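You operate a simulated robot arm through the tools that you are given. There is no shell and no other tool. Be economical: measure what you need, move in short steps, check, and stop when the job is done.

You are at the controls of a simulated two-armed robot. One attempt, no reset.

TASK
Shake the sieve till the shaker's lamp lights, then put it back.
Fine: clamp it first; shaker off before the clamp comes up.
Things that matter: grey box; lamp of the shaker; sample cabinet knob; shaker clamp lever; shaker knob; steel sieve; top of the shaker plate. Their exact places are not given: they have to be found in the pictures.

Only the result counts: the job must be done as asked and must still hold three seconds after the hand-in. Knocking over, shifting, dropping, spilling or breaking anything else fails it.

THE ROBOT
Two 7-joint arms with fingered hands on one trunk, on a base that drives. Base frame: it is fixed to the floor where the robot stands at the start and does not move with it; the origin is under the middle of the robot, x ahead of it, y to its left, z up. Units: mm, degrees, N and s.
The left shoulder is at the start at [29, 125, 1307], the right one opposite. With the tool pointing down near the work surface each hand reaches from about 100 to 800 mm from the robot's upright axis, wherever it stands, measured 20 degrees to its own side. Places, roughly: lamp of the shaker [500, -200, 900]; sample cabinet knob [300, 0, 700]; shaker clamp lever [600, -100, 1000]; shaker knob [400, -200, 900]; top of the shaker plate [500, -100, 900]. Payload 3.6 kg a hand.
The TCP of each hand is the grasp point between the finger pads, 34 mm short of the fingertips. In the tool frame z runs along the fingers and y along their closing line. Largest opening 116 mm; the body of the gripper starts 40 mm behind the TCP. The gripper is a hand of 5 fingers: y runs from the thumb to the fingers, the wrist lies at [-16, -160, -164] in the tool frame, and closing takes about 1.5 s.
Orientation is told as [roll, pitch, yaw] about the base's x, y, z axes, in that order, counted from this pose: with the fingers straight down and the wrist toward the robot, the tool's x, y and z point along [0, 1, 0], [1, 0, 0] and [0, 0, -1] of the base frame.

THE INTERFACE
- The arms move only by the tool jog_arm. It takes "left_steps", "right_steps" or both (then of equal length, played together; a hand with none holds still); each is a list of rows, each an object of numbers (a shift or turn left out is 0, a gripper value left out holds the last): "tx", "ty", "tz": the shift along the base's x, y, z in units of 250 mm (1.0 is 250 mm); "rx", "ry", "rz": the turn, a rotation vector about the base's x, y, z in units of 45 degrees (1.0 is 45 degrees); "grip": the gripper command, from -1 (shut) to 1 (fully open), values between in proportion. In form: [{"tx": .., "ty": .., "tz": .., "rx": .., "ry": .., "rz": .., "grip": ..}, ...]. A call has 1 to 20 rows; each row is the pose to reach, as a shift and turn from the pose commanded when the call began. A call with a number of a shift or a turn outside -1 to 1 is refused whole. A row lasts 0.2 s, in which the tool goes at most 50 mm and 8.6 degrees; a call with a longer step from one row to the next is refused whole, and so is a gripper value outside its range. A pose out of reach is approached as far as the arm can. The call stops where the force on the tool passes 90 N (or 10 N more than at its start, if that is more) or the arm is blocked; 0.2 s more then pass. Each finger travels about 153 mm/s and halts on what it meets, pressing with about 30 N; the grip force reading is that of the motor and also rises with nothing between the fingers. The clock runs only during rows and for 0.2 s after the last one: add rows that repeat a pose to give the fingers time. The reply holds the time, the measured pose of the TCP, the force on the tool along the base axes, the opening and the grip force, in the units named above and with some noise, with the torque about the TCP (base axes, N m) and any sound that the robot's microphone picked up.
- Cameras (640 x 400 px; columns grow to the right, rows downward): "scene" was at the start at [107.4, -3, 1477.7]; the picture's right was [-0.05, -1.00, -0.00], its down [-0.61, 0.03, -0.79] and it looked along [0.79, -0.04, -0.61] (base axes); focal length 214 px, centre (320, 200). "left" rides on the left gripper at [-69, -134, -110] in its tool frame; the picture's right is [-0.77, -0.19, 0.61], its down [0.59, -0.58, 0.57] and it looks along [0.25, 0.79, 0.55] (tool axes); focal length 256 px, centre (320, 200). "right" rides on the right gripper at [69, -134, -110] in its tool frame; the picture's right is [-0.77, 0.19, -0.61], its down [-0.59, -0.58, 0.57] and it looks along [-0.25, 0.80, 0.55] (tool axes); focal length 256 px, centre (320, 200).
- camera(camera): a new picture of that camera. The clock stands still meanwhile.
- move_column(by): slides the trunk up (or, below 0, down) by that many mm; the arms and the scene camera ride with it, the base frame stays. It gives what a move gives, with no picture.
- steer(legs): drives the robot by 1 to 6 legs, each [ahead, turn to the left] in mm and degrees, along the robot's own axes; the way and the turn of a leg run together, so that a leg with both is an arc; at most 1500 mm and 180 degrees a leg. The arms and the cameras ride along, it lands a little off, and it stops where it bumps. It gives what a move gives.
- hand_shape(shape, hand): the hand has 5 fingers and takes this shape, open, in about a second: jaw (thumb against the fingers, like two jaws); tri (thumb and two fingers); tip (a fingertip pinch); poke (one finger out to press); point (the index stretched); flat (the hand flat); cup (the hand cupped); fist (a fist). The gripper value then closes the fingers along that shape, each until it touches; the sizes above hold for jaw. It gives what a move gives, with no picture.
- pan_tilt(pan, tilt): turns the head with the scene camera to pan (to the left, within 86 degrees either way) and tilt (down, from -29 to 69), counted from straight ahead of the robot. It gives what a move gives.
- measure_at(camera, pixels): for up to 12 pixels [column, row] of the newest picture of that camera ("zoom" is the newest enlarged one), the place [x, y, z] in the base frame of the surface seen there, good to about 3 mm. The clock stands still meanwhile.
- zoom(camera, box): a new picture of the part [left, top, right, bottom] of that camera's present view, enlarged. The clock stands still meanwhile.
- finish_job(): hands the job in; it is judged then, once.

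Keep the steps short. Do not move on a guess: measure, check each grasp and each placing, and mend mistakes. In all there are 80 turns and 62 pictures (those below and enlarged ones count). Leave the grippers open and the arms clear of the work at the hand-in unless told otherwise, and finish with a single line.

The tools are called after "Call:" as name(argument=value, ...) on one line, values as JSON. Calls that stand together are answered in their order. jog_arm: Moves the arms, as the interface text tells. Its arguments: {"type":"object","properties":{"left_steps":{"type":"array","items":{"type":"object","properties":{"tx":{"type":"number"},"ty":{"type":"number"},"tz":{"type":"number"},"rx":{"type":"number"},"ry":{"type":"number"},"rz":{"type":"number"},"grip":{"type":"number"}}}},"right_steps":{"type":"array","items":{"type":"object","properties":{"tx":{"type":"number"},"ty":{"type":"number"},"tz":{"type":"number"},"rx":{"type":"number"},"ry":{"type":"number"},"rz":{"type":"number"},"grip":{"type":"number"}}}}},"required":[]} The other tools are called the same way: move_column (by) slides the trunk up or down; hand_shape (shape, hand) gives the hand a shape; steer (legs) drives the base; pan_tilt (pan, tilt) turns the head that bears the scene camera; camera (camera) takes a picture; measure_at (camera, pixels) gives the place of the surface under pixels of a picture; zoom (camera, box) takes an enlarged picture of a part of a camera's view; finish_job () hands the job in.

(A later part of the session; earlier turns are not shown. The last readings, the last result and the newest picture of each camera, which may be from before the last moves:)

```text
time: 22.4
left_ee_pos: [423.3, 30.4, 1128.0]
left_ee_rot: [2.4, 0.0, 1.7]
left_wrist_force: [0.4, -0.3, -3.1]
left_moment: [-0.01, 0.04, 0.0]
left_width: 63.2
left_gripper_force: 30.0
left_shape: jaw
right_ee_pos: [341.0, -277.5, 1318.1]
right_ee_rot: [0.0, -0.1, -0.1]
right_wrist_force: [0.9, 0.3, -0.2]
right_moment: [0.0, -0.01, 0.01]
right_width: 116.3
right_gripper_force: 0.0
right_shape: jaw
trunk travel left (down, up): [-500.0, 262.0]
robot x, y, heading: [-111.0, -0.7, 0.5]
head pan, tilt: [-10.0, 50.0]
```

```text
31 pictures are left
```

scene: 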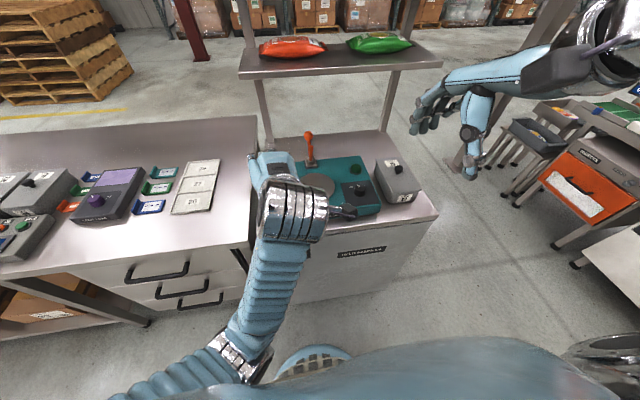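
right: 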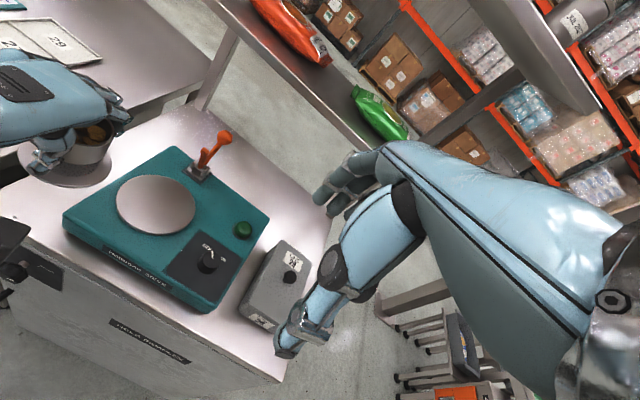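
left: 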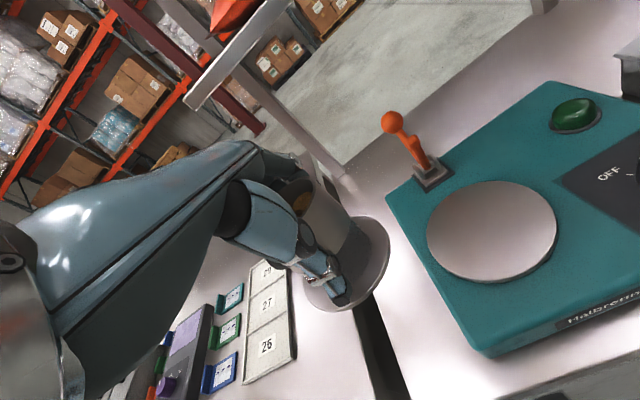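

The posture is nearly upright again and the sieve's contents are intact. I go forward to x≈475, then slide towards y≈-80 at this safe height, watching tracking.

Call:
jog_arm(left_steps=[{"tx": 0.06}, {"tx": 0.12}, {"tx": 0.19, "ty": -0.05, "rx": -0.05, "rz": -0.038}, {"tx": 0.19, "ty": -0.13, "rx": -0.05, "rz": -0.038}, {"tx": 0.19, "ty": -0.21, "rx": -0.05, "rz": -0.038}, {"tx": 0.19, "ty": -0.29, "rx": -0.05, "rz": -0.038}, {"tx": 0.19, "ty": -0.37, "rx": -0.05, "rz": -0.038}, {"tx": 0.19, "ty": -0.44, "rx": -0.05, "rz": -0.038}, {"tx": 0.19, "ty": -0.44, "rx": -0.05, "rz": -0.038}])

```text
time: 24.6
left_ee_pos: [483.2, -56.4, 1123.7]
left_ee_rot: [1.2, -0.5, 1.6]
left_wrist_force: [0.0, 0.0, -3.5]
left_moment: [-0.04, 0.04, -0.01]
left_width: 63.6
left_gripper_force: 30.6
left_shape: jaw
right_ee_pos: [340.8, -276.4, 1318.2]
right_ee_rot: [-0.1, -0.2, -0.2]
right_wrist_force: [-1.1, 0.1, -0.8]
right_moment: [-0.01, 0.03, 0.01]
right_width: 115.8
right_gripper_force: 0.0
right_shape: jaw
trunk travel left (down, up): [-500.0, 262.0]
robot x, y, heading: [-114.0, 0.5, 0.6]
head pan, tilt: [-10.0, 50.0]
stopped in row 9 (left hand): the arm was blocked; the commanded pose is now the measured one
```

Blocked at y≈-56: the left arm is again against the chest when reaching across. I'll move the hand back left to free it, then turn the robot 25° right so the plate lies on the left arm's own side.

Call:
jog_arm(left_steps=[{"ty": 0.12, "tz": 0.02}, {"ty": 0.26, "tz": 0.04}, {"ty": 0.4, "tz": 0.04, "rx": -0.027, "rz": -0.035}, {"ty": 0.54, "tz": 0.04, "rx": -0.027, "rz": -0.035}, {"ty": 0.66, "tz": 0.04, "rx": -0.027, "rz": -0.035}, {"ty": 0.66, "tz": 0.04, "rx": -0.027, "rz": -0.035}])

Call:
steer(legs=[[0, -25]])

```text
time: 26.0
left_ee_pos: [480.1, 104.1, 1133.9]
left_ee_rot: [-0.4, -0.4, -0.3]
left_wrist_force: [-0.9, -1.0, -3.8]
left_moment: [0.02, 0.03, 0.0]
left_width: 63.5
left_gripper_force: 29.9
left_shape: jaw
right_ee_pos: [340.8, -276.4, 1318.6]
right_ee_rot: [0.0, -0.2, -0.2]
right_wrist_force: [-0.3, 0.9, 0.3]
right_moment: [0.01, -0.03, 0.0]
right_width: 116.0
right_gripper_force: 0.1
right_shape: jaw
trunk travel left (down, up): [-500.0, 262.0]
robot x, y, heading: [-114.0, 2.6, 0.1]
head pan, tilt: [-10.0, 50.0]
```

```text
time: 26.9
left_ee_pos: [483.8, 86.7, 1132.8]
left_ee_rot: [-0.3, -0.2, -1.8]
left_wrist_force: [0.1, -0.6, -2.7]
left_moment: [0.03, 0.02, -0.01]
left_width: 63.5
left_gripper_force: 30.5
left_shape: jaw
right_ee_pos: [330.1, -293.3, 1313.9]
right_ee_rot: [-0.1, 0.4, -2.2]
right_wrist_force: [0.2, -0.2, -0.5]
right_moment: [0.05, -0.02, 0.02]
right_width: 116.0
right_gripper_force: 0.1
right_shape: jaw
trunk travel left (down, up): [-500.0, 262.0]
robot x, y, heading: [-112.9, 2.8, -1.4]
head pan, tilt: [-10.0, 50.0]
stopped in leg 1: the robot was blocked; the commanded pose is now the measured one
```

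The turn was blocked after 1.4°. I look to the right and left to see what the robot touches.

Call:
pan_tilt(pan=-75, tilt=50)

Call:
camera(camera="scene")

Call:
pan_tilt(pan=60, tilt=60)

Call:
camera(camera="scene")

```text
time: 28.2
left_ee_pos: [482.9, 88.4, 1133.8]
left_ee_rot: [-0.3, -0.4, -1.7]
left_wrist_force: [-0.8, -0.7, -3.2]
left_moment: [0.01, 0.05, -0.03]
left_width: 63.5
left_gripper_force: 30.3
left_shape: jaw
right_ee_pos: [330.5, -293.9, 1314.4]
right_ee_rot: [0.0, 0.4, -2.3]
right_wrist_force: [0.8, 0.2, 0.5]
right_moment: [0.02, 0.0, 0.02]
right_width: 115.7
right_gripper_force: 0.1
right_shape: jaw
trunk travel left (down, up): [-500.0, 262.0]
robot x, y, heading: [-117.4, 0.7, -1.3]
head pan, tilt: [-75.0, 50.0]
```

```text
30 pictures are left
```

scene: 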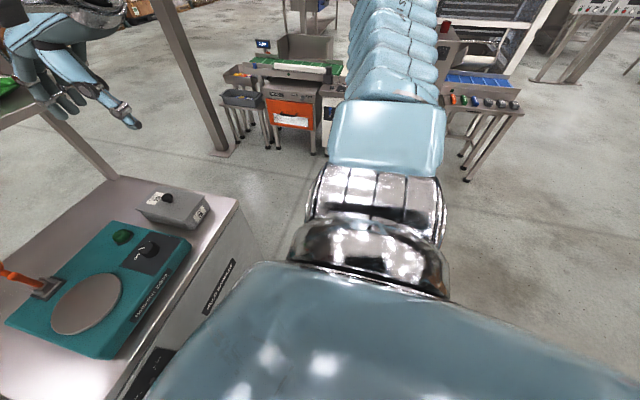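

```text
time: 30.4
left_ee_pos: [481.7, 86.8, 1134.1]
left_ee_rot: [-0.3, -0.4, -1.7]
left_wrist_force: [-0.6, 0.7, -3.2]
left_moment: [-0.02, 0.02, 0.01]
left_width: 63.6
left_gripper_force: 30.5
left_shape: jaw
right_ee_pos: [331.2, -291.8, 1315.5]
right_ee_rot: [-0.1, 0.4, -2.3]
right_wrist_force: [-1.4, 0.1, 0.1]
right_moment: [-0.01, -0.01, -0.02]
right_width: 116.2
right_gripper_force: 0.1
right_shape: jaw
trunk travel left (down, up): [-500.0, 262.0]
robot x, y, heading: [-111.7, 0.7, -1.2]
head pan, tilt: [60.0, 60.0]
```

```text
29 pictures are left
```

scene: 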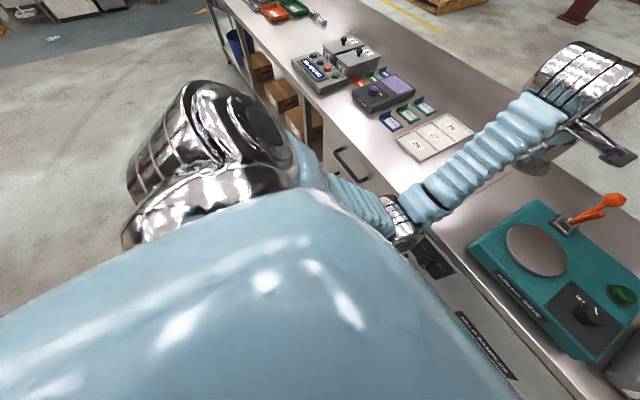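

Nothing outside touches it. A better idea is to yaw the hand about -60° so the wrist sits to the left of the sieve; then the arm need not reach across. I turn the hand in place at this height first.

Call:
jog_arm(left_steps=[{"rz": -0.16}, {"rz": -0.32}, {"rz": -0.48}, {"rz": -0.64}, {"rz": -0.8}, {"rz": -0.96}, {"rz": -1.0}, {"rz": -1.0}])

Call:
jog_arm(left_steps=[{"ty": -0.08, "rz": -0.15}, {"ty": -0.18, "rz": -0.3}, {"ty": -0.28, "rz": -0.3}, {"ty": -0.38, "rz": -0.3}, {"ty": -0.48, "rz": -0.3}, {"ty": -0.58, "rz": -0.3}, {"ty": -0.66, "rz": -0.3}, {"ty": -0.66, "rz": -0.3}])

```text
time: 32.2
left_ee_pos: [482.8, 87.9, 1132.4]
left_ee_rot: [-0.3, -0.3, -47.0]
left_wrist_force: [-0.4, 0.7, -2.5]
left_moment: [-0.01, 0.01, -0.02]
left_width: 63.5
left_gripper_force: 30.1
left_shape: jaw
right_ee_pos: [330.4, -291.9, 1314.3]
right_ee_rot: [0.0, 0.4, -2.3]
right_wrist_force: [-0.4, -0.3, -0.1]
right_moment: [0.01, 0.03, -0.03]
right_width: 116.1
right_gripper_force: 0.0
right_shape: jaw
trunk travel left (down, up): [-500.0, 262.0]
robot x, y, heading: [-110.0, -0.1, -1.2]
head pan, tilt: [60.0, 60.0]
```

```text
time: 34.0
left_ee_pos: [483.9, -77.2, 1133.9]
left_ee_rot: [-0.3, -0.5, -60.5]
left_wrist_force: [-0.1, 0.4, -2.6]
left_moment: [-0.01, 0.02, 0.0]
left_width: 63.5
left_gripper_force: 30.2
left_shape: jaw
right_ee_pos: [331.3, -292.5, 1314.1]
right_ee_rot: [0.1, 0.4, -2.3]
right_wrist_force: [-0.3, 1.1, -0.8]
right_moment: [-0.01, 0.0, -0.01]
right_width: 115.9
right_gripper_force: 0.1
right_shape: jaw
trunk travel left (down, up): [-500.0, 262.0]
robot x, y, heading: [-113.4, 0.5, -1.3]
head pan, tilt: [60.0, 60.0]
```

That worked: perfect tracking at (484,-77). I look at the sieve over the plate.

Call:
pan_tilt(pan=-8, tilt=40)

Call:
camera(camera="left")

Call:
camera(camera="scene")

```text
time: 35.4
left_ee_pos: [484.4, -78.4, 1134.9]
left_ee_rot: [-0.4, -0.5, -60.3]
left_wrist_force: [-0.5, 0.2, -3.2]
left_moment: [0.03, 0.04, -0.02]
left_width: 63.3
left_gripper_force: 29.9
left_shape: jaw
right_ee_pos: [331.6, -294.0, 1315.1]
right_ee_rot: [0.0, 0.4, -2.3]
right_wrist_force: [0.3, -0.5, 0.5]
right_moment: [0.01, -0.01, -0.04]
right_width: 115.8
right_gripper_force: 0.1
right_shape: jaw
trunk travel left (down, up): [-500.0, 262.0]
robot x, y, heading: [-112.0, 1.3, -1.3]
head pan, tilt: [-8.0, 40.0]
```

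```text
28 pictures are left
```

left: 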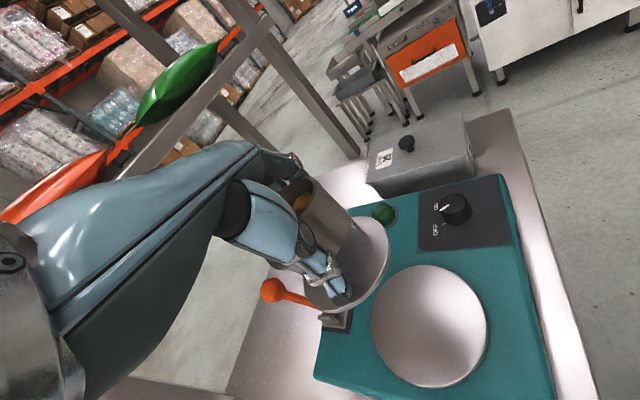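

```text
27 pictures are left
```

scene: 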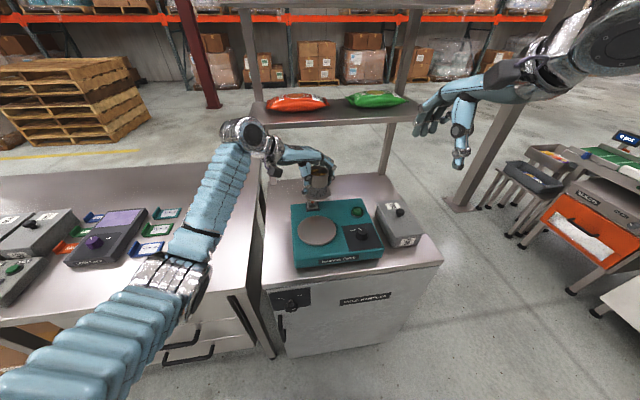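

I measure the flange edge again to find the sieve's axis.

Call:
measure_at(camera="left", pixels=[[388, 250], [378, 282], [386, 235], [362, 300], [314, 306], [305, 292], [440, 320], [400, 360]])

```text
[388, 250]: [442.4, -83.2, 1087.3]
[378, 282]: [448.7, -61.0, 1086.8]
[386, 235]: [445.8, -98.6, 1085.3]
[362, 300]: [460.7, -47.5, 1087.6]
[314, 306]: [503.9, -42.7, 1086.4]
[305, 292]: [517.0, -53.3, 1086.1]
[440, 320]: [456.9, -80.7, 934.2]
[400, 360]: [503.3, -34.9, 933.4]
```

Its axis is at (485,-80). I shift (-10,-1) and descend to z≈995, about 8 mm above contact.

Call:
jog_arm(left_steps=[{"tx": -0.042, "ty": -0.004, "tz": -0.1}, {"tx": -0.042, "ty": -0.004, "tz": -0.22}, {"tx": -0.042, "ty": -0.004, "tz": -0.34}, {"tx": -0.042, "ty": -0.004, "tz": -0.46}, {"tx": -0.042, "ty": -0.004, "tz": -0.555}, {"tx": -0.042, "ty": -0.004, "tz": -0.555}])

Call:
zoom(camera="scene", box=[260, 150, 420, 270])

```text
time: 36.8
left_ee_pos: [473.8, -78.4, 995.5]
left_ee_rot: [-0.4, -0.4, -60.3]
left_wrist_force: [0.1, 0.9, -3.4]
left_moment: [0.02, 0.02, 0.01]
left_width: 63.1
left_gripper_force: 29.9
left_shape: jaw
right_ee_pos: [330.6, -293.0, 1314.6]
right_ee_rot: [0.0, 0.4, -2.4]
right_wrist_force: [0.4, 0.9, 0.1]
right_moment: [0.01, -0.02, -0.03]
right_width: 115.9
right_gripper_force: 0.0
right_shape: jaw
trunk travel left (down, up): [-500.0, 262.0]
robot x, y, heading: [-111.3, 1.2, -1.6]
head pan, tilt: [-8.0, 40.0]
```

```text
3.33 times, centred on (340, 210) of scene
```

zoom: 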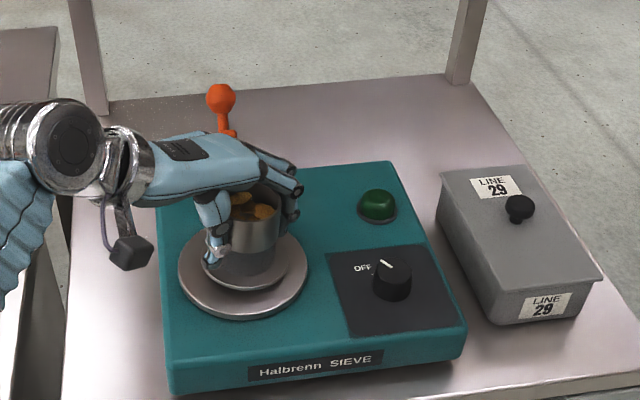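

It is centred just above the plate. I lower slowly by up to 11 mm and watch the force.

Call:
jog_arm(left_steps=[{"tz": -0.012}, {"tz": -0.02}, {"tz": -0.028}, {"tz": -0.036}, {"tz": -0.036}])

```text
time: 38.0
left_ee_pos: [473.2, -79.6, 987.5]
left_ee_rot: [-0.2, -0.5, -60.3]
left_wrist_force: [-1.4, 1.3, 6.8]
left_moment: [-0.29, -0.22, 0.01]
left_width: 63.3
left_gripper_force: 30.2
left_shape: jaw
right_ee_pos: [329.5, -292.9, 1315.3]
right_ee_rot: [0.0, 0.4, -2.3]
right_wrist_force: [0.8, 0.3, -0.6]
right_moment: [-0.01, -0.02, 0.02]
right_width: 116.2
right_gripper_force: 0.0
right_shape: jaw
trunk travel left (down, up): [-500.0, 262.0]
robot x, y, heading: [-114.1, 4.0, -1.2]
head pan, tilt: [-8.0, 40.0]
```

Contact at z≈987.5 (force changed from -3 to +7 N). I ease up 1 mm, open, and rise.

Call:
jog_arm(left_steps=[{"tz": 0.006, "grip": -0.5}, {"tz": 0.006, "grip": 0}, {"tz": 0.006, "grip": 0.4}, {"tz": 0.006, "grip": 0.8}, {"tz": 0.006, "grip": 1}, {"tz": 0.006, "grip": 1}, {"tz": 0.006, "grip": 1}, {"tz": 0.06, "grip": 1}, {"tz": 0.16, "grip": 1}, {"tz": 0.3, "grip": 1}, {"tz": 0.46, "grip": 1}])

Call:
zoom(camera="scene", box=[260, 130, 420, 270])

```text
time: 40.4
left_ee_pos: [473.4, -79.2, 1098.1]
left_ee_rot: [-0.3, -0.4, -60.4]
left_wrist_force: [0.0, 0.8, 0.5]
left_moment: [-0.03, 0.03, 0.04]
left_width: 116.0
left_gripper_force: 0.1
left_shape: jaw
right_ee_pos: [329.5, -292.8, 1313.8]
right_ee_rot: [0.0, 0.5, -2.4]
right_wrist_force: [-0.3, 0.3, 0.5]
right_moment: [0.0, 0.02, -0.04]
right_width: 116.0
right_gripper_force: 0.1
right_shape: jaw
trunk travel left (down, up): [-500.0, 262.0]
robot x, y, heading: [-116.2, -0.1, -1.4]
head pan, tilt: [-8.0, 40.0]
```

```text
2.86 times, centred on (340, 200) of scene
```

zoom: 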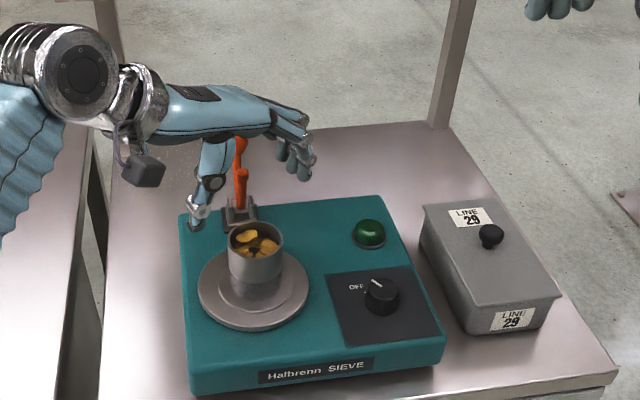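

The sieve stands centred on the plate with its contents intact. For the lever I try the "poke" shape on the left hand, to hook the ball from behind, and look at where the finger is.

Call:
hand_shape(hand="left", shape="poke")

Call:
zoom(camera="scene", box=[240, 100, 400, 240])

Call:
camera(camera="left")

```text
time: 41.3
left_ee_pos: [473.2, -80.1, 1098.3]
left_ee_rot: [-0.3, -0.4, -60.3]
left_wrist_force: [-0.7, -0.1, 0.5]
left_moment: [0.03, 0.03, 0.01]
left_width: 0.3
left_gripper_force: 0.2
left_shape: poke
right_ee_pos: [330.6, -293.6, 1314.3]
right_ee_rot: [0.0, 0.4, -2.3]
right_wrist_force: [0.1, -0.1, -0.9]
right_moment: [-0.02, -0.01, 0.0]
right_width: 116.0
right_gripper_force: 0.0
right_shape: jaw
trunk travel left (down, up): [-500.0, 262.0]
robot x, y, heading: [-115.9, -0.8, -1.6]
head pan, tilt: [-8.0, 40.0]
```

```text
2.86 times, centred on (320, 170) of scene
```

zoom: 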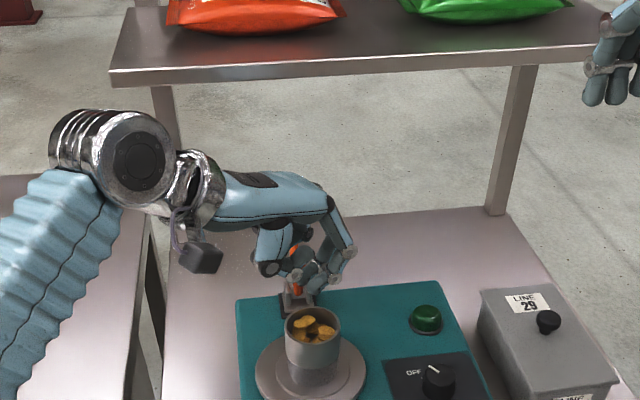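

```text
23 pictures are left
```

left: 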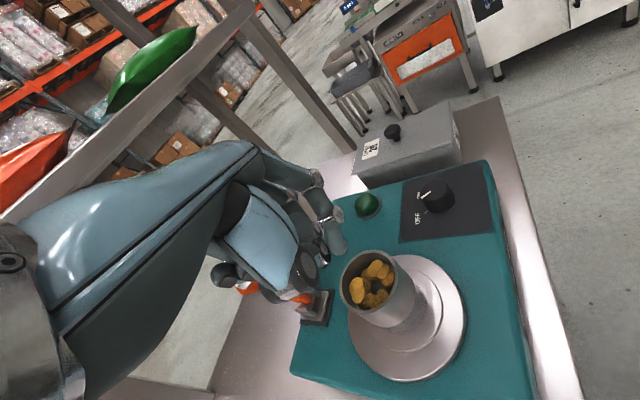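

I measure the poke fingertip (335,245), the finger (322,205) and the thumb (300,270) to place them relative to the TCP.

Call:
measure_at(camera="left", pixels=[[338, 247], [328, 215], [315, 185], [300, 270], [322, 250], [305, 215], [262, 288], [305, 297]])

Call:
zoom(camera="left", box=[190, 150, 390, 350])

```text
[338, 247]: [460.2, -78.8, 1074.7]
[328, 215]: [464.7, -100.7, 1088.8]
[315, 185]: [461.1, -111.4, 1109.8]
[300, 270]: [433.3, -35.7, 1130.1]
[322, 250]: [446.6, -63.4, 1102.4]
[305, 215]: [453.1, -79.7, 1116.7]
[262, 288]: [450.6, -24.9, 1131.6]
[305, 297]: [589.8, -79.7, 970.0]
```

```text
2.00 times, centred on (290, 250) of left
```

zoom: 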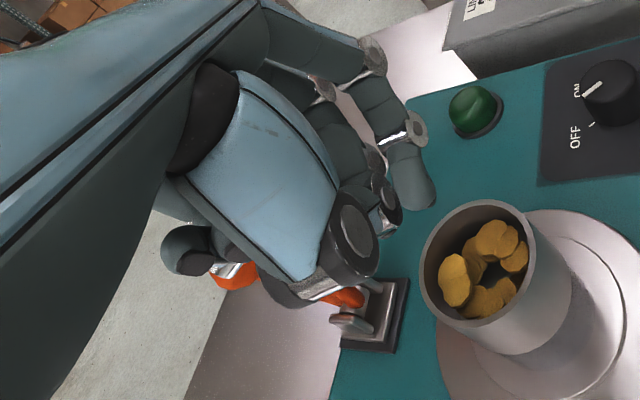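

The fingertip is on the TCP axis about 30 mm below it, with the curled fingers on the far side. Before reaching behind the ball I check the shelf edge and posts, and the ball once more.

Call:
measure_at(camera="scene", pixels=[[330, 125], [270, 128], [300, 102], [400, 115], [388, 150], [345, 108]])

```text
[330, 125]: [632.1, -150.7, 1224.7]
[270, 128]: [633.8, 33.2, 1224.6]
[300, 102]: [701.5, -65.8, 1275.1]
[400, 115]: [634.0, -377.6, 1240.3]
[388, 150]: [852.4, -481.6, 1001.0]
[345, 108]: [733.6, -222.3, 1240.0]
```

The shelf's front edge is at x≈632, z≈1225, so I must stay under about 1200 out there. Plan: yaw back to -45° (keeps the wrist clear of the shelf), slip left of the lever, go forward to x≈680, and lower to z≈1042. I start with all but the sideways step.

Call:
jog_arm(left_steps=[{"ty": 0.12, "rz": 0.11}, {"ty": 0.24, "rz": 0.22}, {"tx": 0.08, "ty": 0.32, "rz": 0.33}, {"tx": 0.2, "ty": 0.32, "tz": -0.05, "rz": 0.33}, {"tx": 0.34, "ty": 0.32, "tz": -0.12, "rz": 0.33}, {"tx": 0.48, "ty": 0.32, "tz": -0.18, "rz": 0.33}, {"tx": 0.62, "ty": 0.32, "tz": -0.224, "rz": 0.33}, {"tx": 0.74, "ty": 0.32, "tz": -0.224, "rz": 0.33}, {"tx": 0.828, "ty": 0.32, "tz": -0.224, "rz": 0.33}, {"tx": 0.828, "ty": 0.32, "tz": -0.224, "rz": 0.33}])

Call:
zoom(camera="scene", box=[220, 100, 380, 240])

Call:
camera(camera="left")

```text
time: 43.5
left_ee_pos: [627.5, 1.3, 1044.0]
left_ee_rot: [-0.3, -0.4, -45.4]
left_wrist_force: [-0.9, -0.7, -0.5]
left_moment: [0.0, 0.0, 0.01]
left_width: 0.0
left_gripper_force: 0.0
left_shape: poke
left hand out of reach, approached as far as the arm can: row 8, 9, 10
right_ee_pos: [331.4, -293.5, 1314.2]
right_ee_rot: [0.0, 0.4, -2.2]
right_wrist_force: [0.6, -0.7, -1.1]
right_moment: [0.01, -0.02, 0.0]
right_width: 116.0
right_gripper_force: 0.0
right_shape: jaw
trunk travel left (down, up): [-500.0, 262.0]
robot x, y, heading: [-114.5, -4.7, -1.2]
head pan, tilt: [-8.0, 40.0]
```

```text
2.86 times, centred on (300, 170) of scene
```

zoom: 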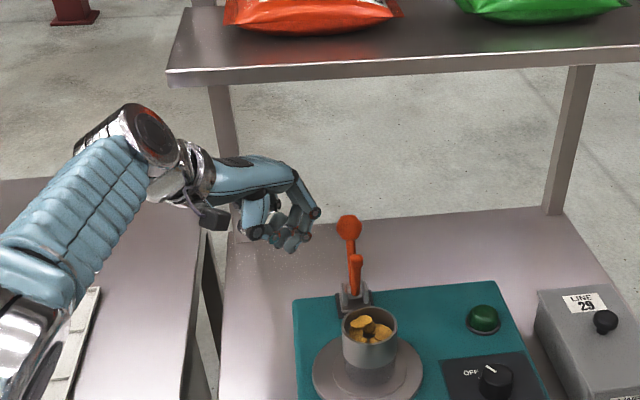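

```text
20 pictures are left
```

left: 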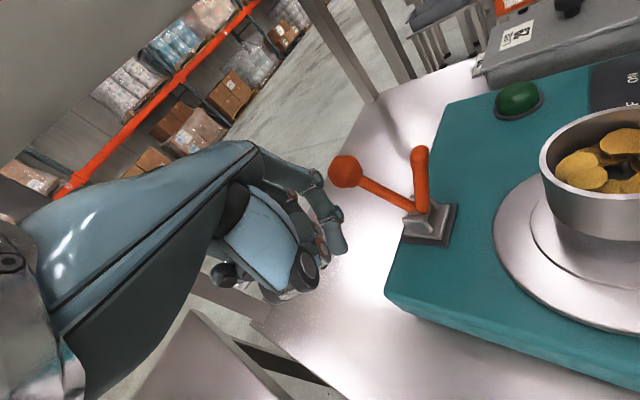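

The arm's reach ends at x≈627. Here the lever is clear: a long handle leaning back and a short toe arm that will swing down. I pull the hand back a bit, then drive 80 mm forward and hold to check the hands settle.

Call:
jog_arm(left_steps=[{"tx": 0.05, "ty": 0.33, "tz": 0.02}, {"tx": -0.1, "ty": 0.33, "tz": 0.05}, {"tx": -0.25, "ty": 0.33, "tz": 0.1}, {"tx": -0.35, "ty": 0.33, "tz": 0.1}])

```text
refused: row 1 steps farther than a row can; nothing moved
```

Row 1 was too long a step. I resend with smaller steps.

Call:
jog_arm(left_steps=[{"tx": -0.15}, {"tx": -0.3}, {"tx": -0.45}, {"tx": -0.5}])

Call:
steer(legs=[[80, 0]])

Call:
jog_arm(left_steps=[{"tx": 0.0}, {"tx": 0.0}], right_steps=[{"tx": 0.0}, {"tx": 0.0}])

```text
time: 44.5
left_ee_pos: [503.3, 1.9, 1043.3]
left_ee_rot: [-0.4, -0.4, -45.4]
left_wrist_force: [0.3, -0.6, -0.6]
left_moment: [0.01, 0.05, 0.03]
left_width: 0.2
left_gripper_force: 0.0
left_shape: poke
right_ee_pos: [330.1, -292.2, 1313.1]
right_ee_rot: [0.0, 0.4, -2.3]
right_wrist_force: [-0.5, -0.1, 0.3]
right_moment: [0.0, 0.0, -0.03]
right_width: 116.1
right_gripper_force: 0.1
right_shape: jaw
trunk travel left (down, up): [-500.0, 262.0]
robot x, y, heading: [-113.9, 0.8, -1.3]
head pan, tilt: [-8.0, 40.0]
```

```text
time: 46.0
left_ee_pos: [496.5, 24.6, 1053.7]
left_ee_rot: [1.2, -0.1, -42.0]
left_wrist_force: [0.1, -0.9, -1.2]
left_moment: [0.1, 0.05, -0.03]
left_width: 0.1
left_gripper_force: 0.0
left_shape: poke
right_ee_pos: [313.9, -262.8, 1367.1]
right_ee_rot: [-1.5, -12.9, 2.9]
right_wrist_force: [2.1, 2.3, 1.0]
right_moment: [-0.12, 0.2, 0.01]
right_width: 115.9
right_gripper_force: 0.0
right_shape: jaw
trunk travel left (down, up): [-500.0, 262.0]
robot x, y, heading: [-35.8, -2.3, -0.7]
head pan, tilt: [-8.0, 40.0]
stopped in leg 1: the robot was blocked; the commanded pose is now the measured one
```

```text
time: 46.6
left_ee_pos: [537.7, 23.4, 1039.1]
left_ee_rot: [-0.4, 1.5, -41.9]
left_wrist_force: [-1.4, 0.4, 0.6]
left_moment: [0.01, -0.01, 0.03]
left_width: 0.2
left_gripper_force: 0.0
left_shape: poke
right_ee_pos: [366.5, -262.0, 1357.8]
right_ee_rot: [-1.6, -10.5, 2.8]
right_wrist_force: [-0.7, -0.6, -0.4]
right_moment: [0.04, -0.13, -0.03]
right_width: 116.1
right_gripper_force: 0.0
right_shape: jaw
trunk travel left (down, up): [-500.0, 262.0]
robot x, y, heading: [-29.3, -0.1, -1.0]
head pan, tilt: [-8.0, 40.0]
```

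The base is at x≈-32 and the arms are stable. I move the left finger forward to x≈680 on the left of the lever, then check.

Call:
jog_arm(left_steps=[{"tx": 0.12, "rz": -0.07, "ry": -0.03}, {"tx": 0.26, "rz": -0.07, "ry": -0.03}, {"tx": 0.4, "rz": -0.07, "ry": -0.03}, {"tx": 0.52, "tz": 0.012, "rz": -0.07, "ry": -0.03}, {"tx": 0.57, "tz": 0.012, "rz": -0.07, "ry": -0.03}, {"tx": 0.57, "tz": 0.012, "rz": -0.07, "ry": -0.03}])

Call:
camera(camera="left")

```text
time: 48.0
left_ee_pos: [668.5, 25.7, 1045.4]
left_ee_rot: [1.0, 0.0, -44.9]
left_wrist_force: [0.6, 0.7, -0.3]
left_moment: [-0.01, 0.0, 0.01]
left_width: 0.0
left_gripper_force: 0.1
left_shape: poke
right_ee_pos: [348.9, -261.9, 1361.2]
right_ee_rot: [-1.4, -11.0, 2.8]
right_wrist_force: [-1.2, -0.1, 0.4]
right_moment: [-0.03, 0.0, 0.0]
right_width: 116.1
right_gripper_force: 0.1
right_shape: jaw
trunk travel left (down, up): [-500.0, 262.0]
robot x, y, heading: [-32.6, 1.1, -1.1]
head pan, tilt: [-8.0, 40.0]
```

```text
19 pictures are left
```

left: 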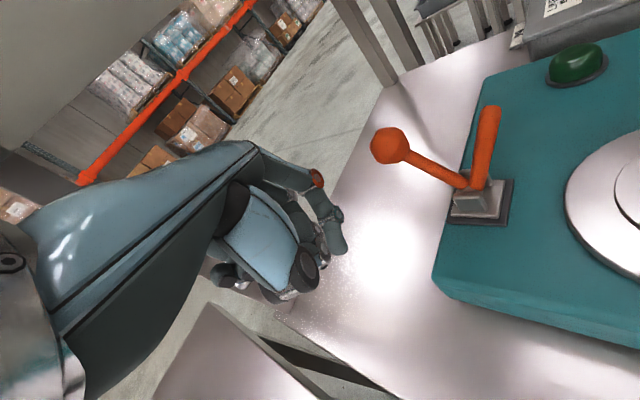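

I measure the ball (390,145), toe arm tip (492,115), pivot (475,190) and fingertip (340,245).

Call:
measure_at(camera="left", pixels=[[390, 145], [376, 145], [391, 161], [492, 115], [485, 150], [470, 185], [430, 168], [340, 248], [345, 235], [325, 205]])

```text
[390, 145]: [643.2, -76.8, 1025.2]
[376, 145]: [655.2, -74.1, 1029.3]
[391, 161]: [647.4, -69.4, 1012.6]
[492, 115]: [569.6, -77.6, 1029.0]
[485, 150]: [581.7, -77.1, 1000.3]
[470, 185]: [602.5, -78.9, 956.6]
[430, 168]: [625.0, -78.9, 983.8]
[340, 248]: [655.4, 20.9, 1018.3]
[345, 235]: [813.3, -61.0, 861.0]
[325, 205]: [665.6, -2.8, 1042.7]
```

Ball centre ≈(648,-83,1022), back edge x≈661. The fingertip centre is at TCP x-7, so the TCP must be at x≥682. I nudge forward first to see whether it reaches.

Call:
jog_arm(left_steps=[{"tx": 0.04}, {"tx": 0.08}, {"tx": 0.08, "ty": -0.1}, {"tx": 0.08, "ty": -0.1}])

```text
time: 49.0
left_ee_pos: [688.9, -1.2, 1044.9]
left_ee_rot: [1.0, 0.0, -44.9]
left_wrist_force: [-0.5, 1.3, -0.1]
left_moment: [0.01, -0.02, -0.01]
left_width: 0.0
left_gripper_force: 0.0
left_shape: poke
right_ee_pos: [349.4, -261.3, 1360.0]
right_ee_rot: [-1.5, -11.0, 2.9]
right_wrist_force: [0.2, 0.5, -0.4]
right_moment: [-0.03, 0.0, 0.01]
right_width: 116.0
right_gripper_force: 0.1
right_shape: jaw
trunk travel left (down, up): [-500.0, 262.0]
robot x, y, heading: [-35.1, 1.5, -1.3]
head pan, tilt: [-8.0, 40.0]
```

It reaches. Now sideways to y≈-80, behind the ball, and check.

Call:
jog_arm(left_steps=[{"ty": -0.1, "tz": -0.02}, {"ty": -0.2, "tz": -0.02}, {"ty": -0.3, "tz": -0.02}, {"ty": -0.315, "tz": -0.02}, {"ty": -0.315, "tz": -0.02}])

Call:
zoom(camera="left", box=[190, 90, 430, 310])

```text
time: 50.2
left_ee_pos: [690.1, -79.0, 1040.5]
left_ee_rot: [1.0, 0.2, -44.8]
left_wrist_force: [-0.6, 0.0, 0.6]
left_moment: [0.0, -0.01, -0.03]
left_width: 0.2
left_gripper_force: 0.1
left_shape: poke
right_ee_pos: [349.8, -261.2, 1360.7]
right_ee_rot: [-1.5, -11.0, 3.0]
right_wrist_force: [-0.5, 0.3, -0.3]
right_moment: [-0.03, 0.02, 0.0]
right_width: 115.9
right_gripper_force: 0.1
right_shape: jaw
trunk travel left (down, up): [-500.0, 262.0]
robot x, y, heading: [-30.6, -1.9, -1.2]
head pan, tilt: [-8.0, 40.0]
```

```text
1.82 times, centred on (310, 200) of left
```

zoom: 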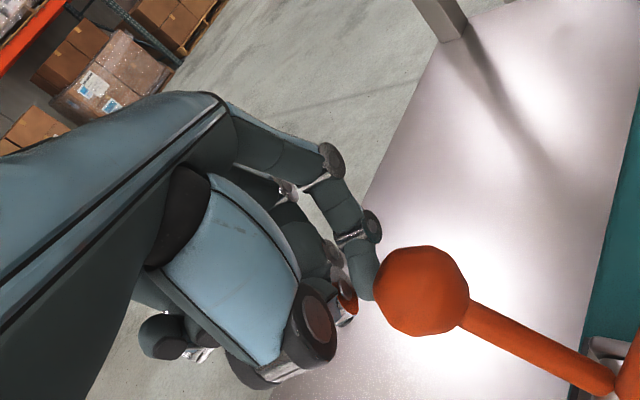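

The finger is right behind the ball. I pull it towards the robot slowly, raising 8 mm in mid-arc, for 75 mm first.

Call:
jog_arm(left_steps=[{"tx": -0.04}, {"tx": -0.08, "tz": 0.01}, {"tx": -0.12, "tz": 0.02}, {"tx": -0.16, "tz": 0.03}, {"tx": -0.2, "tz": 0.035}, {"tx": -0.24, "tz": 0.035}, {"tx": -0.28, "tz": 0.035}, {"tx": -0.3, "tz": 0.03}])

Call:
camera(camera="left")

```text
time: 52.0
left_ee_pos: [613.1, -78.9, 1048.9]
left_ee_rot: [0.9, 0.1, -44.8]
left_wrist_force: [0.4, 0.2, 0.0]
left_moment: [0.0, -0.02, 0.01]
left_width: 0.0
left_gripper_force: 0.1
left_shape: poke
right_ee_pos: [349.0, -261.9, 1360.8]
right_ee_rot: [-1.5, -11.0, 2.9]
right_wrist_force: [0.7, 0.4, 0.5]
right_moment: [-0.03, -0.02, 0.0]
right_width: 115.9
right_gripper_force: 0.1
right_shape: jaw
trunk travel left (down, up): [-500.0, 262.0]
robot x, y, heading: [-36.9, -3.3, -1.0]
head pan, tilt: [-8.0, 40.0]
```

```text
17 pictures are left
```

left: 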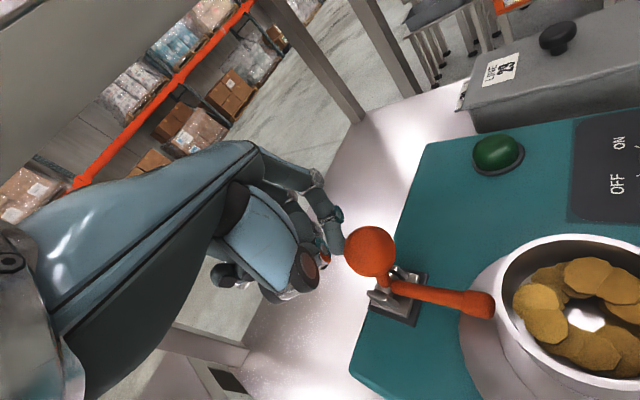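

The lever follows and the toe is coming down. I check the toe tip against the collar before finishing the stroke.

Call:
measure_at(camera="left", pixels=[[491, 305], [480, 300], [440, 295], [400, 285], [370, 250], [515, 275], [480, 345], [385, 300]])

```text
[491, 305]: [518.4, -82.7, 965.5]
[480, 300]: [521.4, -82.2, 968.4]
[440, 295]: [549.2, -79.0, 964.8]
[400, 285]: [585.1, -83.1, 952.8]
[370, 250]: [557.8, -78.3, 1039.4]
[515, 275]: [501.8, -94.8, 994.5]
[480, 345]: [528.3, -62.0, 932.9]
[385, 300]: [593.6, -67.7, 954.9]
```

The toe tip is at x≈515, just over the flange edge and clear of the collar (504). I continue the stroke gently another 40 mm or until it bites.

Call:
jog_arm(left_steps=[{"tx": -0.03}, {"tx": -0.06}, {"tx": -0.09}, {"tx": -0.12, "tz": -0.01}, {"tx": -0.14, "tz": -0.02}, {"tx": -0.16, "tz": -0.02}])

Call:
camera(camera="left")

```text
time: 53.4
left_ee_pos: [582.4, -78.4, 1042.4]
left_ee_rot: [0.8, -0.1, -44.9]
left_wrist_force: [22.3, -0.5, 12.7]
left_moment: [-0.07, -0.52, 0.18]
left_width: 0.0
left_gripper_force: 0.1
left_shape: poke
right_ee_pos: [359.1, -261.8, 1358.9]
right_ee_rot: [-1.5, -10.7, 3.0]
right_wrist_force: [-0.3, 0.1, -0.1]
right_moment: [0.03, -0.05, -0.07]
right_width: 115.9
right_gripper_force: 0.1
right_shape: jaw
trunk travel left (down, up): [-500.0, 262.0]
robot x, y, heading: [-32.6, -0.8, -1.2]
head pan, tilt: [-8.0, 40.0]
```

```text
16 pictures are left
```

left: 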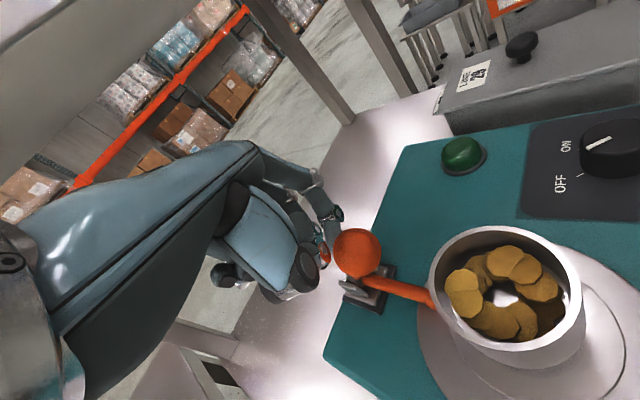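

It resists with about 25 N, so the lever is at its stop with the toe down. I back the finger off 40 mm, raise, and look at the clamp and sieve.

Call:
jog_arm(left_steps=[{"tx": 0.06}, {"tx": 0.14}, {"tx": 0.18, "ty": 0.1}, {"tx": 0.18, "ty": 0.25}, {"tx": 0.18, "ty": 0.4}, {"tx": 0.05, "ty": 0.5}, {"tx": -0.1, "ty": 0.6}, {"tx": -0.25, "ty": 0.7}, {"tx": -0.4, "ty": 0.8, "tz": 0.1}])

Call:
zoom(camera="scene", box=[250, 170, 410, 290])

Call:
measure_at(camera="zoom", pixels=[[320, 200], [300, 150], [280, 200], [250, 250]])

```text
refused: row 9 steps farther than a row can; nothing moved
```

```text
3.33 times, centred on (330, 230) of scene
```

zoom: 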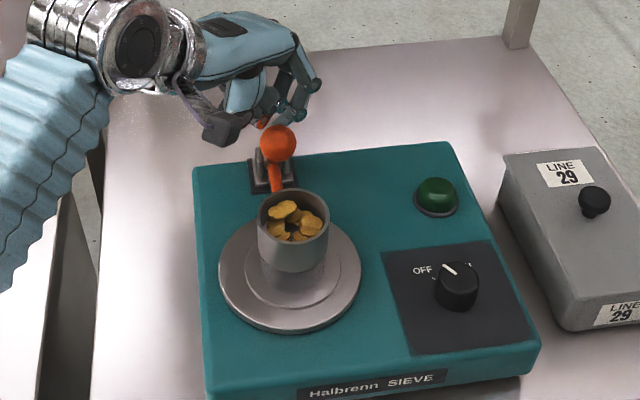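

```text
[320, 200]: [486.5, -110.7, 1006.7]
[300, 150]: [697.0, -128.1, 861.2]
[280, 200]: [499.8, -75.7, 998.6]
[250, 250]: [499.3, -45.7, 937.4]
```

The clamp toe rests beside the collar and the sieve is still centred. I retreat with shorter steps.

Call:
jog_arm(left_steps=[{"tx": 0.06}, {"tx": 0.14}, {"tx": 0.18, "ty": 0.1}, {"tx": 0.18, "ty": 0.25}, {"tx": 0.18, "ty": 0.4}, {"tx": 0.05, "ty": 0.5}, {"tx": -0.1, "ty": 0.6}, {"tx": -0.25, "ty": 0.7}, {"tx": -0.38, "ty": 0.8, "tz": 0.06}])

Call:
camera(camera="right")

```text
time: 55.4
left_ee_pos: [480.5, 121.7, 1056.3]
left_ee_rot: [1.0, 0.2, -44.8]
left_wrist_force: [-0.2, -0.4, 0.3]
left_moment: [-0.01, -0.04, -0.02]
left_width: 0.0
left_gripper_force: 0.0
left_shape: poke
right_ee_pos: [349.6, -260.7, 1361.4]
right_ee_rot: [-1.4, -11.0, 3.1]
right_wrist_force: [-0.3, -0.4, -0.7]
right_moment: [0.02, -0.01, -0.03]
right_width: 115.6
right_gripper_force: 0.0
right_shape: jaw
trunk travel left (down, up): [-500.0, 262.0]
robot x, y, heading: [-31.8, 2.1, -1.0]
head pan, tilt: [-8.0, 40.0]
```

```text
14 pictures are left
```

right: 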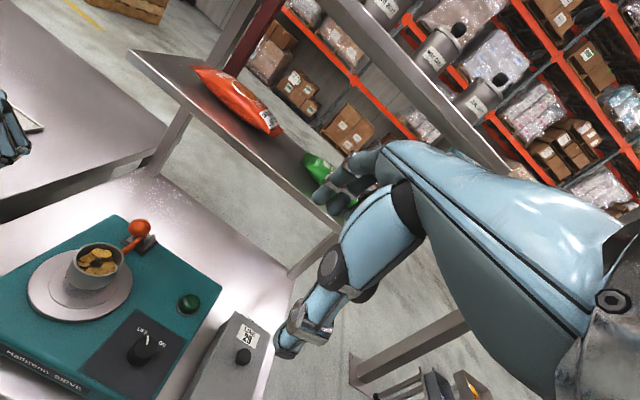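

Clamped. Now the knob: I enlarge it in the right hand's view and measure the OFF/ON labels and the pointer.

Call:
zoom(camera="right", box=[90, 280, 230, 400])

Call:
measure_at(camera="zoom", pixels=[[232, 160], [325, 215], [240, 225], [270, 190], [245, 215], [180, 230], [300, 230], [440, 70]])

```text
3.33 times, centred on (160, 340) of right
```

zoom: 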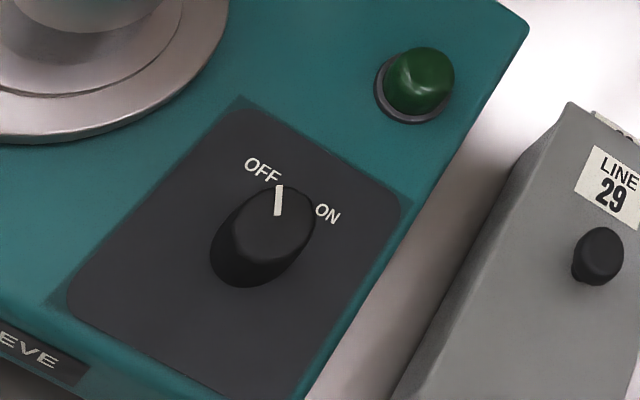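

```text
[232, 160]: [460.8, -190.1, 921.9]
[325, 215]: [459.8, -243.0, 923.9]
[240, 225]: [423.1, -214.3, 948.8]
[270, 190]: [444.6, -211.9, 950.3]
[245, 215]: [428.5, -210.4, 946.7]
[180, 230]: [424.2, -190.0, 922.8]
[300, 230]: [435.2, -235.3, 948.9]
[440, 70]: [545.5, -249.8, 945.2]
```

Knob centre is about (430,-221), top 951. The pointer is at about +25° (OFF) and ON is around -35°, so I need a clockwise turn of about 60°. I bring the right hand above it, upright, yawed +30°.

Call:
jog_arm(right_steps=[{"tx": 0.05, "ty": 0.02, "tz": -0.13, "ry": 0.05, "rz": 0.1}, {"tx": 0.1, "ty": 0.05, "tz": -0.26, "ry": 0.1, "rz": 0.2}, {"tx": 0.15, "ty": 0.08, "tz": -0.39, "rx": 0.03, "ry": 0.15, "rz": 0.3}, {"tx": 0.2, "ty": 0.11, "tz": -0.52, "rx": 0.03, "ry": 0.2, "rz": 0.4}, {"tx": 0.25, "ty": 0.14, "tz": -0.65, "rx": 0.03, "ry": 0.25, "rz": 0.5}, {"tx": 0.3, "ty": 0.16, "tz": -0.78, "rx": 0.03, "ry": 0.25, "rz": 0.6}, {"tx": 0.322, "ty": 0.16, "tz": -0.92, "rx": 0.03, "ry": 0.25, "rz": 0.6}, {"tx": 0.322, "ty": 0.16, "tz": -1.0, "rx": 0.03, "ry": 0.25, "rz": 0.6}, {"tx": 0.322, "ty": 0.16, "tz": -1.0, "rx": 0.03, "ry": 0.25, "rz": 0.6}])

```text
time: 57.4
left_ee_pos: [481.7, 120.7, 1055.4]
left_ee_rot: [1.0, 0.1, -45.0]
left_wrist_force: [-0.1, -0.4, 0.5]
left_moment: [-0.03, 0.0, -0.01]
left_width: 0.0
left_gripper_force: 0.1
left_shape: poke
right_ee_pos: [430.2, -216.8, 1110.0]
right_ee_rot: [2.9, -0.7, 29.6]
right_wrist_force: [-0.1, 1.2, 0.4]
right_moment: [0.01, -0.01, 0.0]
right_width: 116.1
right_gripper_force: 0.0
right_shape: jaw
trunk travel left (down, up): [-500.0, 262.0]
robot x, y, heading: [-36.0, -0.1, -1.1]
head pan, tilt: [-8.0, 40.0]
```

It is upright above the knob. I correct roll and y and descend to z≈1010, then look.

Call:
jog_arm(right_steps=[{"ty": -0.016, "tz": -0.13, "rx": -0.06, "ry": 0.015, "grip": 0.6}, {"ty": -0.016, "tz": -0.26, "rx": -0.06, "ry": 0.015, "grip": 0.3}, {"ty": -0.016, "tz": -0.39, "rx": -0.06, "ry": 0.015, "grip": 0.3}, {"ty": -0.016, "tz": -0.39, "rx": -0.06, "ry": 0.015, "grip": 0.3}])

Call:
camera(camera="right")

```text
time: 58.4
left_ee_pos: [481.9, 120.3, 1056.1]
left_ee_rot: [1.1, 0.0, -45.0]
left_wrist_force: [-0.1, 0.0, -0.2]
left_moment: [0.0, -0.01, 0.07]
left_width: 0.3
left_gripper_force: 0.1
left_shape: poke
right_ee_pos: [429.8, -225.3, 1010.7]
right_ee_rot: [0.9, 1.2, 29.6]
right_wrist_force: [0.1, 0.1, -0.5]
right_moment: [-0.01, -0.01, -0.04]
right_width: 75.8
right_gripper_force: 0.0
right_shape: jaw
trunk travel left (down, up): [-500.0, 262.0]
robot x, y, heading: [-34.6, 0.1, -1.0]
head pan, tilt: [-8.0, 40.0]
```

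```text
12 pictures are left
```

right: 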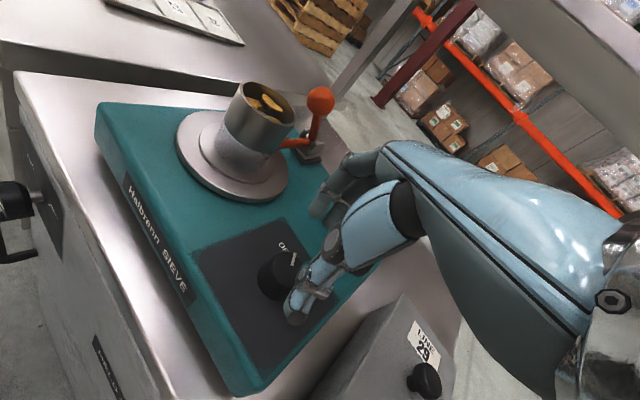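

I measure the knob top (283,268), its left edge (262,280) and the thumb tip (297,312) to verify centring.

Call:
measure_at(camera="right", pixels=[[282, 265], [268, 268], [272, 285], [290, 258], [262, 285], [297, 312], [305, 285], [318, 210]])

```text
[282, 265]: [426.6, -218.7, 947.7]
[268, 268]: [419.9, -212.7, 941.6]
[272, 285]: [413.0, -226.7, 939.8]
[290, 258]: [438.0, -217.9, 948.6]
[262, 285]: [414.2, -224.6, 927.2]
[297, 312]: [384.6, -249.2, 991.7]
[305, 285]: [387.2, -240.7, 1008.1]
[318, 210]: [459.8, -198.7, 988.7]
```

Well centred (knob ≈(430,-222)). I descend 44 mm and close on the knob.

Call:
jog_arm(right_steps=[{"ty": 0.01, "tz": -0.09, "grip": 0.3}, {"ty": 0.01, "tz": -0.178, "grip": 0.3}, {"ty": 0.01, "tz": -0.178, "grip": 0}, {"ty": 0.01, "tz": -0.178, "grip": -0.4}, {"ty": 0.01, "tz": -0.178, "grip": -0.8}, {"ty": 0.01, "tz": -0.178, "grip": -1}, {"ty": 0.01, "tz": -0.178, "grip": -1}, {"ty": 0.01, "tz": -0.178, "grip": -1}])

```text
time: 60.2
left_ee_pos: [480.5, 120.0, 1055.9]
left_ee_rot: [1.0, 0.1, -44.9]
left_wrist_force: [0.2, 0.0, -0.1]
left_moment: [0.01, -0.01, -0.02]
left_width: 0.0
left_gripper_force: 0.1
left_shape: poke
right_ee_pos: [429.3, -223.1, 966.9]
right_ee_rot: [1.0, 1.3, 29.5]
right_wrist_force: [-4.8, 0.2, -2.1]
right_moment: [0.06, -0.12, -0.02]
right_width: 28.9
right_gripper_force: 29.5
right_shape: jaw
trunk travel left (down, up): [-500.0, 262.0]
robot x, y, heading: [-32.7, -4.2, -0.9]
head pan, tilt: [-8.0, 40.0]
```

Knob gripped (28.9 mm, 29.5 N). I turn it clockwise in steps to 60°.

Call:
jog_arm(right_steps=[{"rz": -0.15}, {"rz": -0.3}, {"rz": -0.45}, {"rz": -0.6}, {"rz": -0.75}, {"rz": -0.9}, {"rz": -1.0}, {"rz": -1.0}])

Call:
zoom(camera="scene", box=[270, 170, 430, 290])

```text
time: 62.0
left_ee_pos: [481.9, 126.0, 1054.7]
left_ee_rot: [0.8, 0.0, -44.7]
left_wrist_force: [0.3, 0.6, 0.0]
left_moment: [-0.09, 0.04, -0.04]
left_width: 0.0
left_gripper_force: 0.0
left_shape: poke
right_ee_pos: [434.1, -251.0, 991.2]
right_ee_rot: [1.2, 1.7, -13.3]
right_wrist_force: [-0.5, 0.6, 0.3]
right_moment: [-0.04, -0.02, -0.05]
right_width: 19.0
right_gripper_force: 30.0
right_shape: jaw
right hand out of reach, approached as far as the arm can: row 5, 6, 7, 8
trunk travel left (down, up): [-500.0, 262.0]
robot x, y, heading: [-34.5, 1.1, -1.4]
head pan, tilt: [-8.0, 40.0]
```

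```text
3.33 times, centred on (350, 230) of scene
```

zoom: 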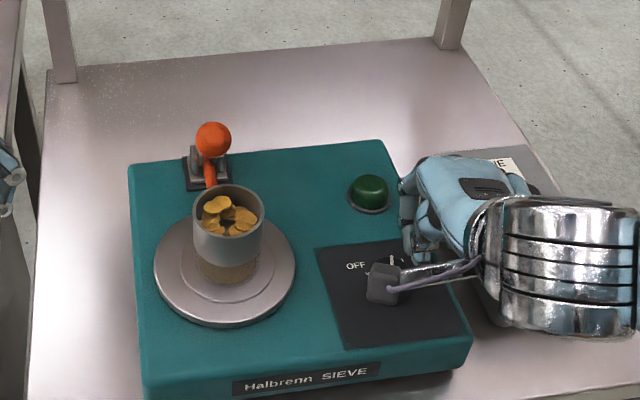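

The arm ran out at yaw ≈-13 and the hand slipped off the knob upward. I open, raise clear, and see how far the knob turned.

Call:
jog_arm(right_steps=[{"tz": 0.0, "grip": 0.0}, {"tz": 0.0, "grip": 0.4}, {"tz": 0.1, "grip": 0.4}, {"tz": 0.2, "rz": 0.15}, {"ty": -0.05, "tz": 0.3, "rz": 0.3}, {"ty": -0.05, "tz": 0.4, "rz": 0.45}, {"ty": -0.05, "tz": 0.4, "rz": 0.6}, {"ty": -0.05, "tz": 0.4, "rz": 0.75}, {"ty": -0.05, "tz": 0.4, "rz": 0.9}, {"ty": -0.05, "tz": 0.4, "rz": 1.0}])

Call:
zoom(camera="scene", box=[290, 170, 430, 280])

```text
time: 64.2
left_ee_pos: [481.0, 120.0, 1056.0]
left_ee_rot: [1.0, 0.1, -44.9]
left_wrist_force: [-0.2, -0.9, 0.6]
left_moment: [0.01, -0.02, -0.02]
left_width: 0.1
left_gripper_force: 0.0
left_shape: poke
right_ee_pos: [433.1, -266.1, 1086.9]
right_ee_rot: [1.0, 1.2, 29.7]
right_wrist_force: [0.5, -0.3, 0.2]
right_moment: [0.0, 0.04, 0.0]
right_width: 80.8
right_gripper_force: 0.0
right_shape: jaw
trunk travel left (down, up): [-500.0, 262.0]
robot x, y, heading: [-35.2, -0.4, -1.0]
head pan, tilt: [-8.0, 40.0]
```

```text
3.64 times, centred on (360, 225) of scene
```

zoom: 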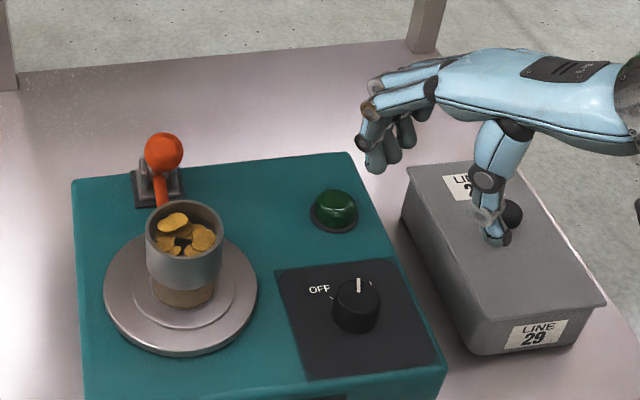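

The pointer now points straight ahead, halfway. I regrip with more yaw (+65°) so the turn stays within reach: first align above at z≈1087, then descend.

Call:
jog_arm(right_steps=[{"ty": 0.05, "rz": 0.15}, {"ty": 0.1, "rz": 0.3}, {"ty": 0.15, "rz": 0.45}, {"tx": -0.012, "ty": 0.176, "rz": 0.6, "grip": 0.3}, {"tx": -0.012, "ty": 0.176, "tz": -0.1, "rz": 0.78, "grip": 0.3}, {"tx": -0.012, "ty": 0.176, "tz": -0.2, "rz": 0.78, "grip": 0.3}, {"tx": -0.012, "ty": 0.176, "tz": -0.3, "rz": 0.78, "grip": 0.3}, {"tx": -0.012, "ty": 0.176, "tz": -0.3, "rz": 0.78, "grip": 0.3}])

```text
time: 66.0
left_ee_pos: [480.6, 120.9, 1056.5]
left_ee_rot: [1.1, 0.0, -44.9]
left_wrist_force: [0.5, 0.4, -0.4]
left_moment: [0.02, 0.02, 0.02]
left_width: 0.0
left_gripper_force: 0.0
left_shape: poke
right_ee_pos: [429.2, -222.3, 1011.6]
right_ee_rot: [1.0, 1.2, 64.7]
right_wrist_force: [0.2, -0.4, -0.3]
right_moment: [-0.02, -0.01, -0.02]
right_width: 75.6
right_gripper_force: 0.1
right_shape: jaw
right hand out of reach, approached as far as the arm can: row 1, 2, 3
trunk travel left (down, up): [-500.0, 262.0]
robot x, y, heading: [-35.9, -0.3, -1.3]
head pan, tilt: [-8.0, 40.0]
```

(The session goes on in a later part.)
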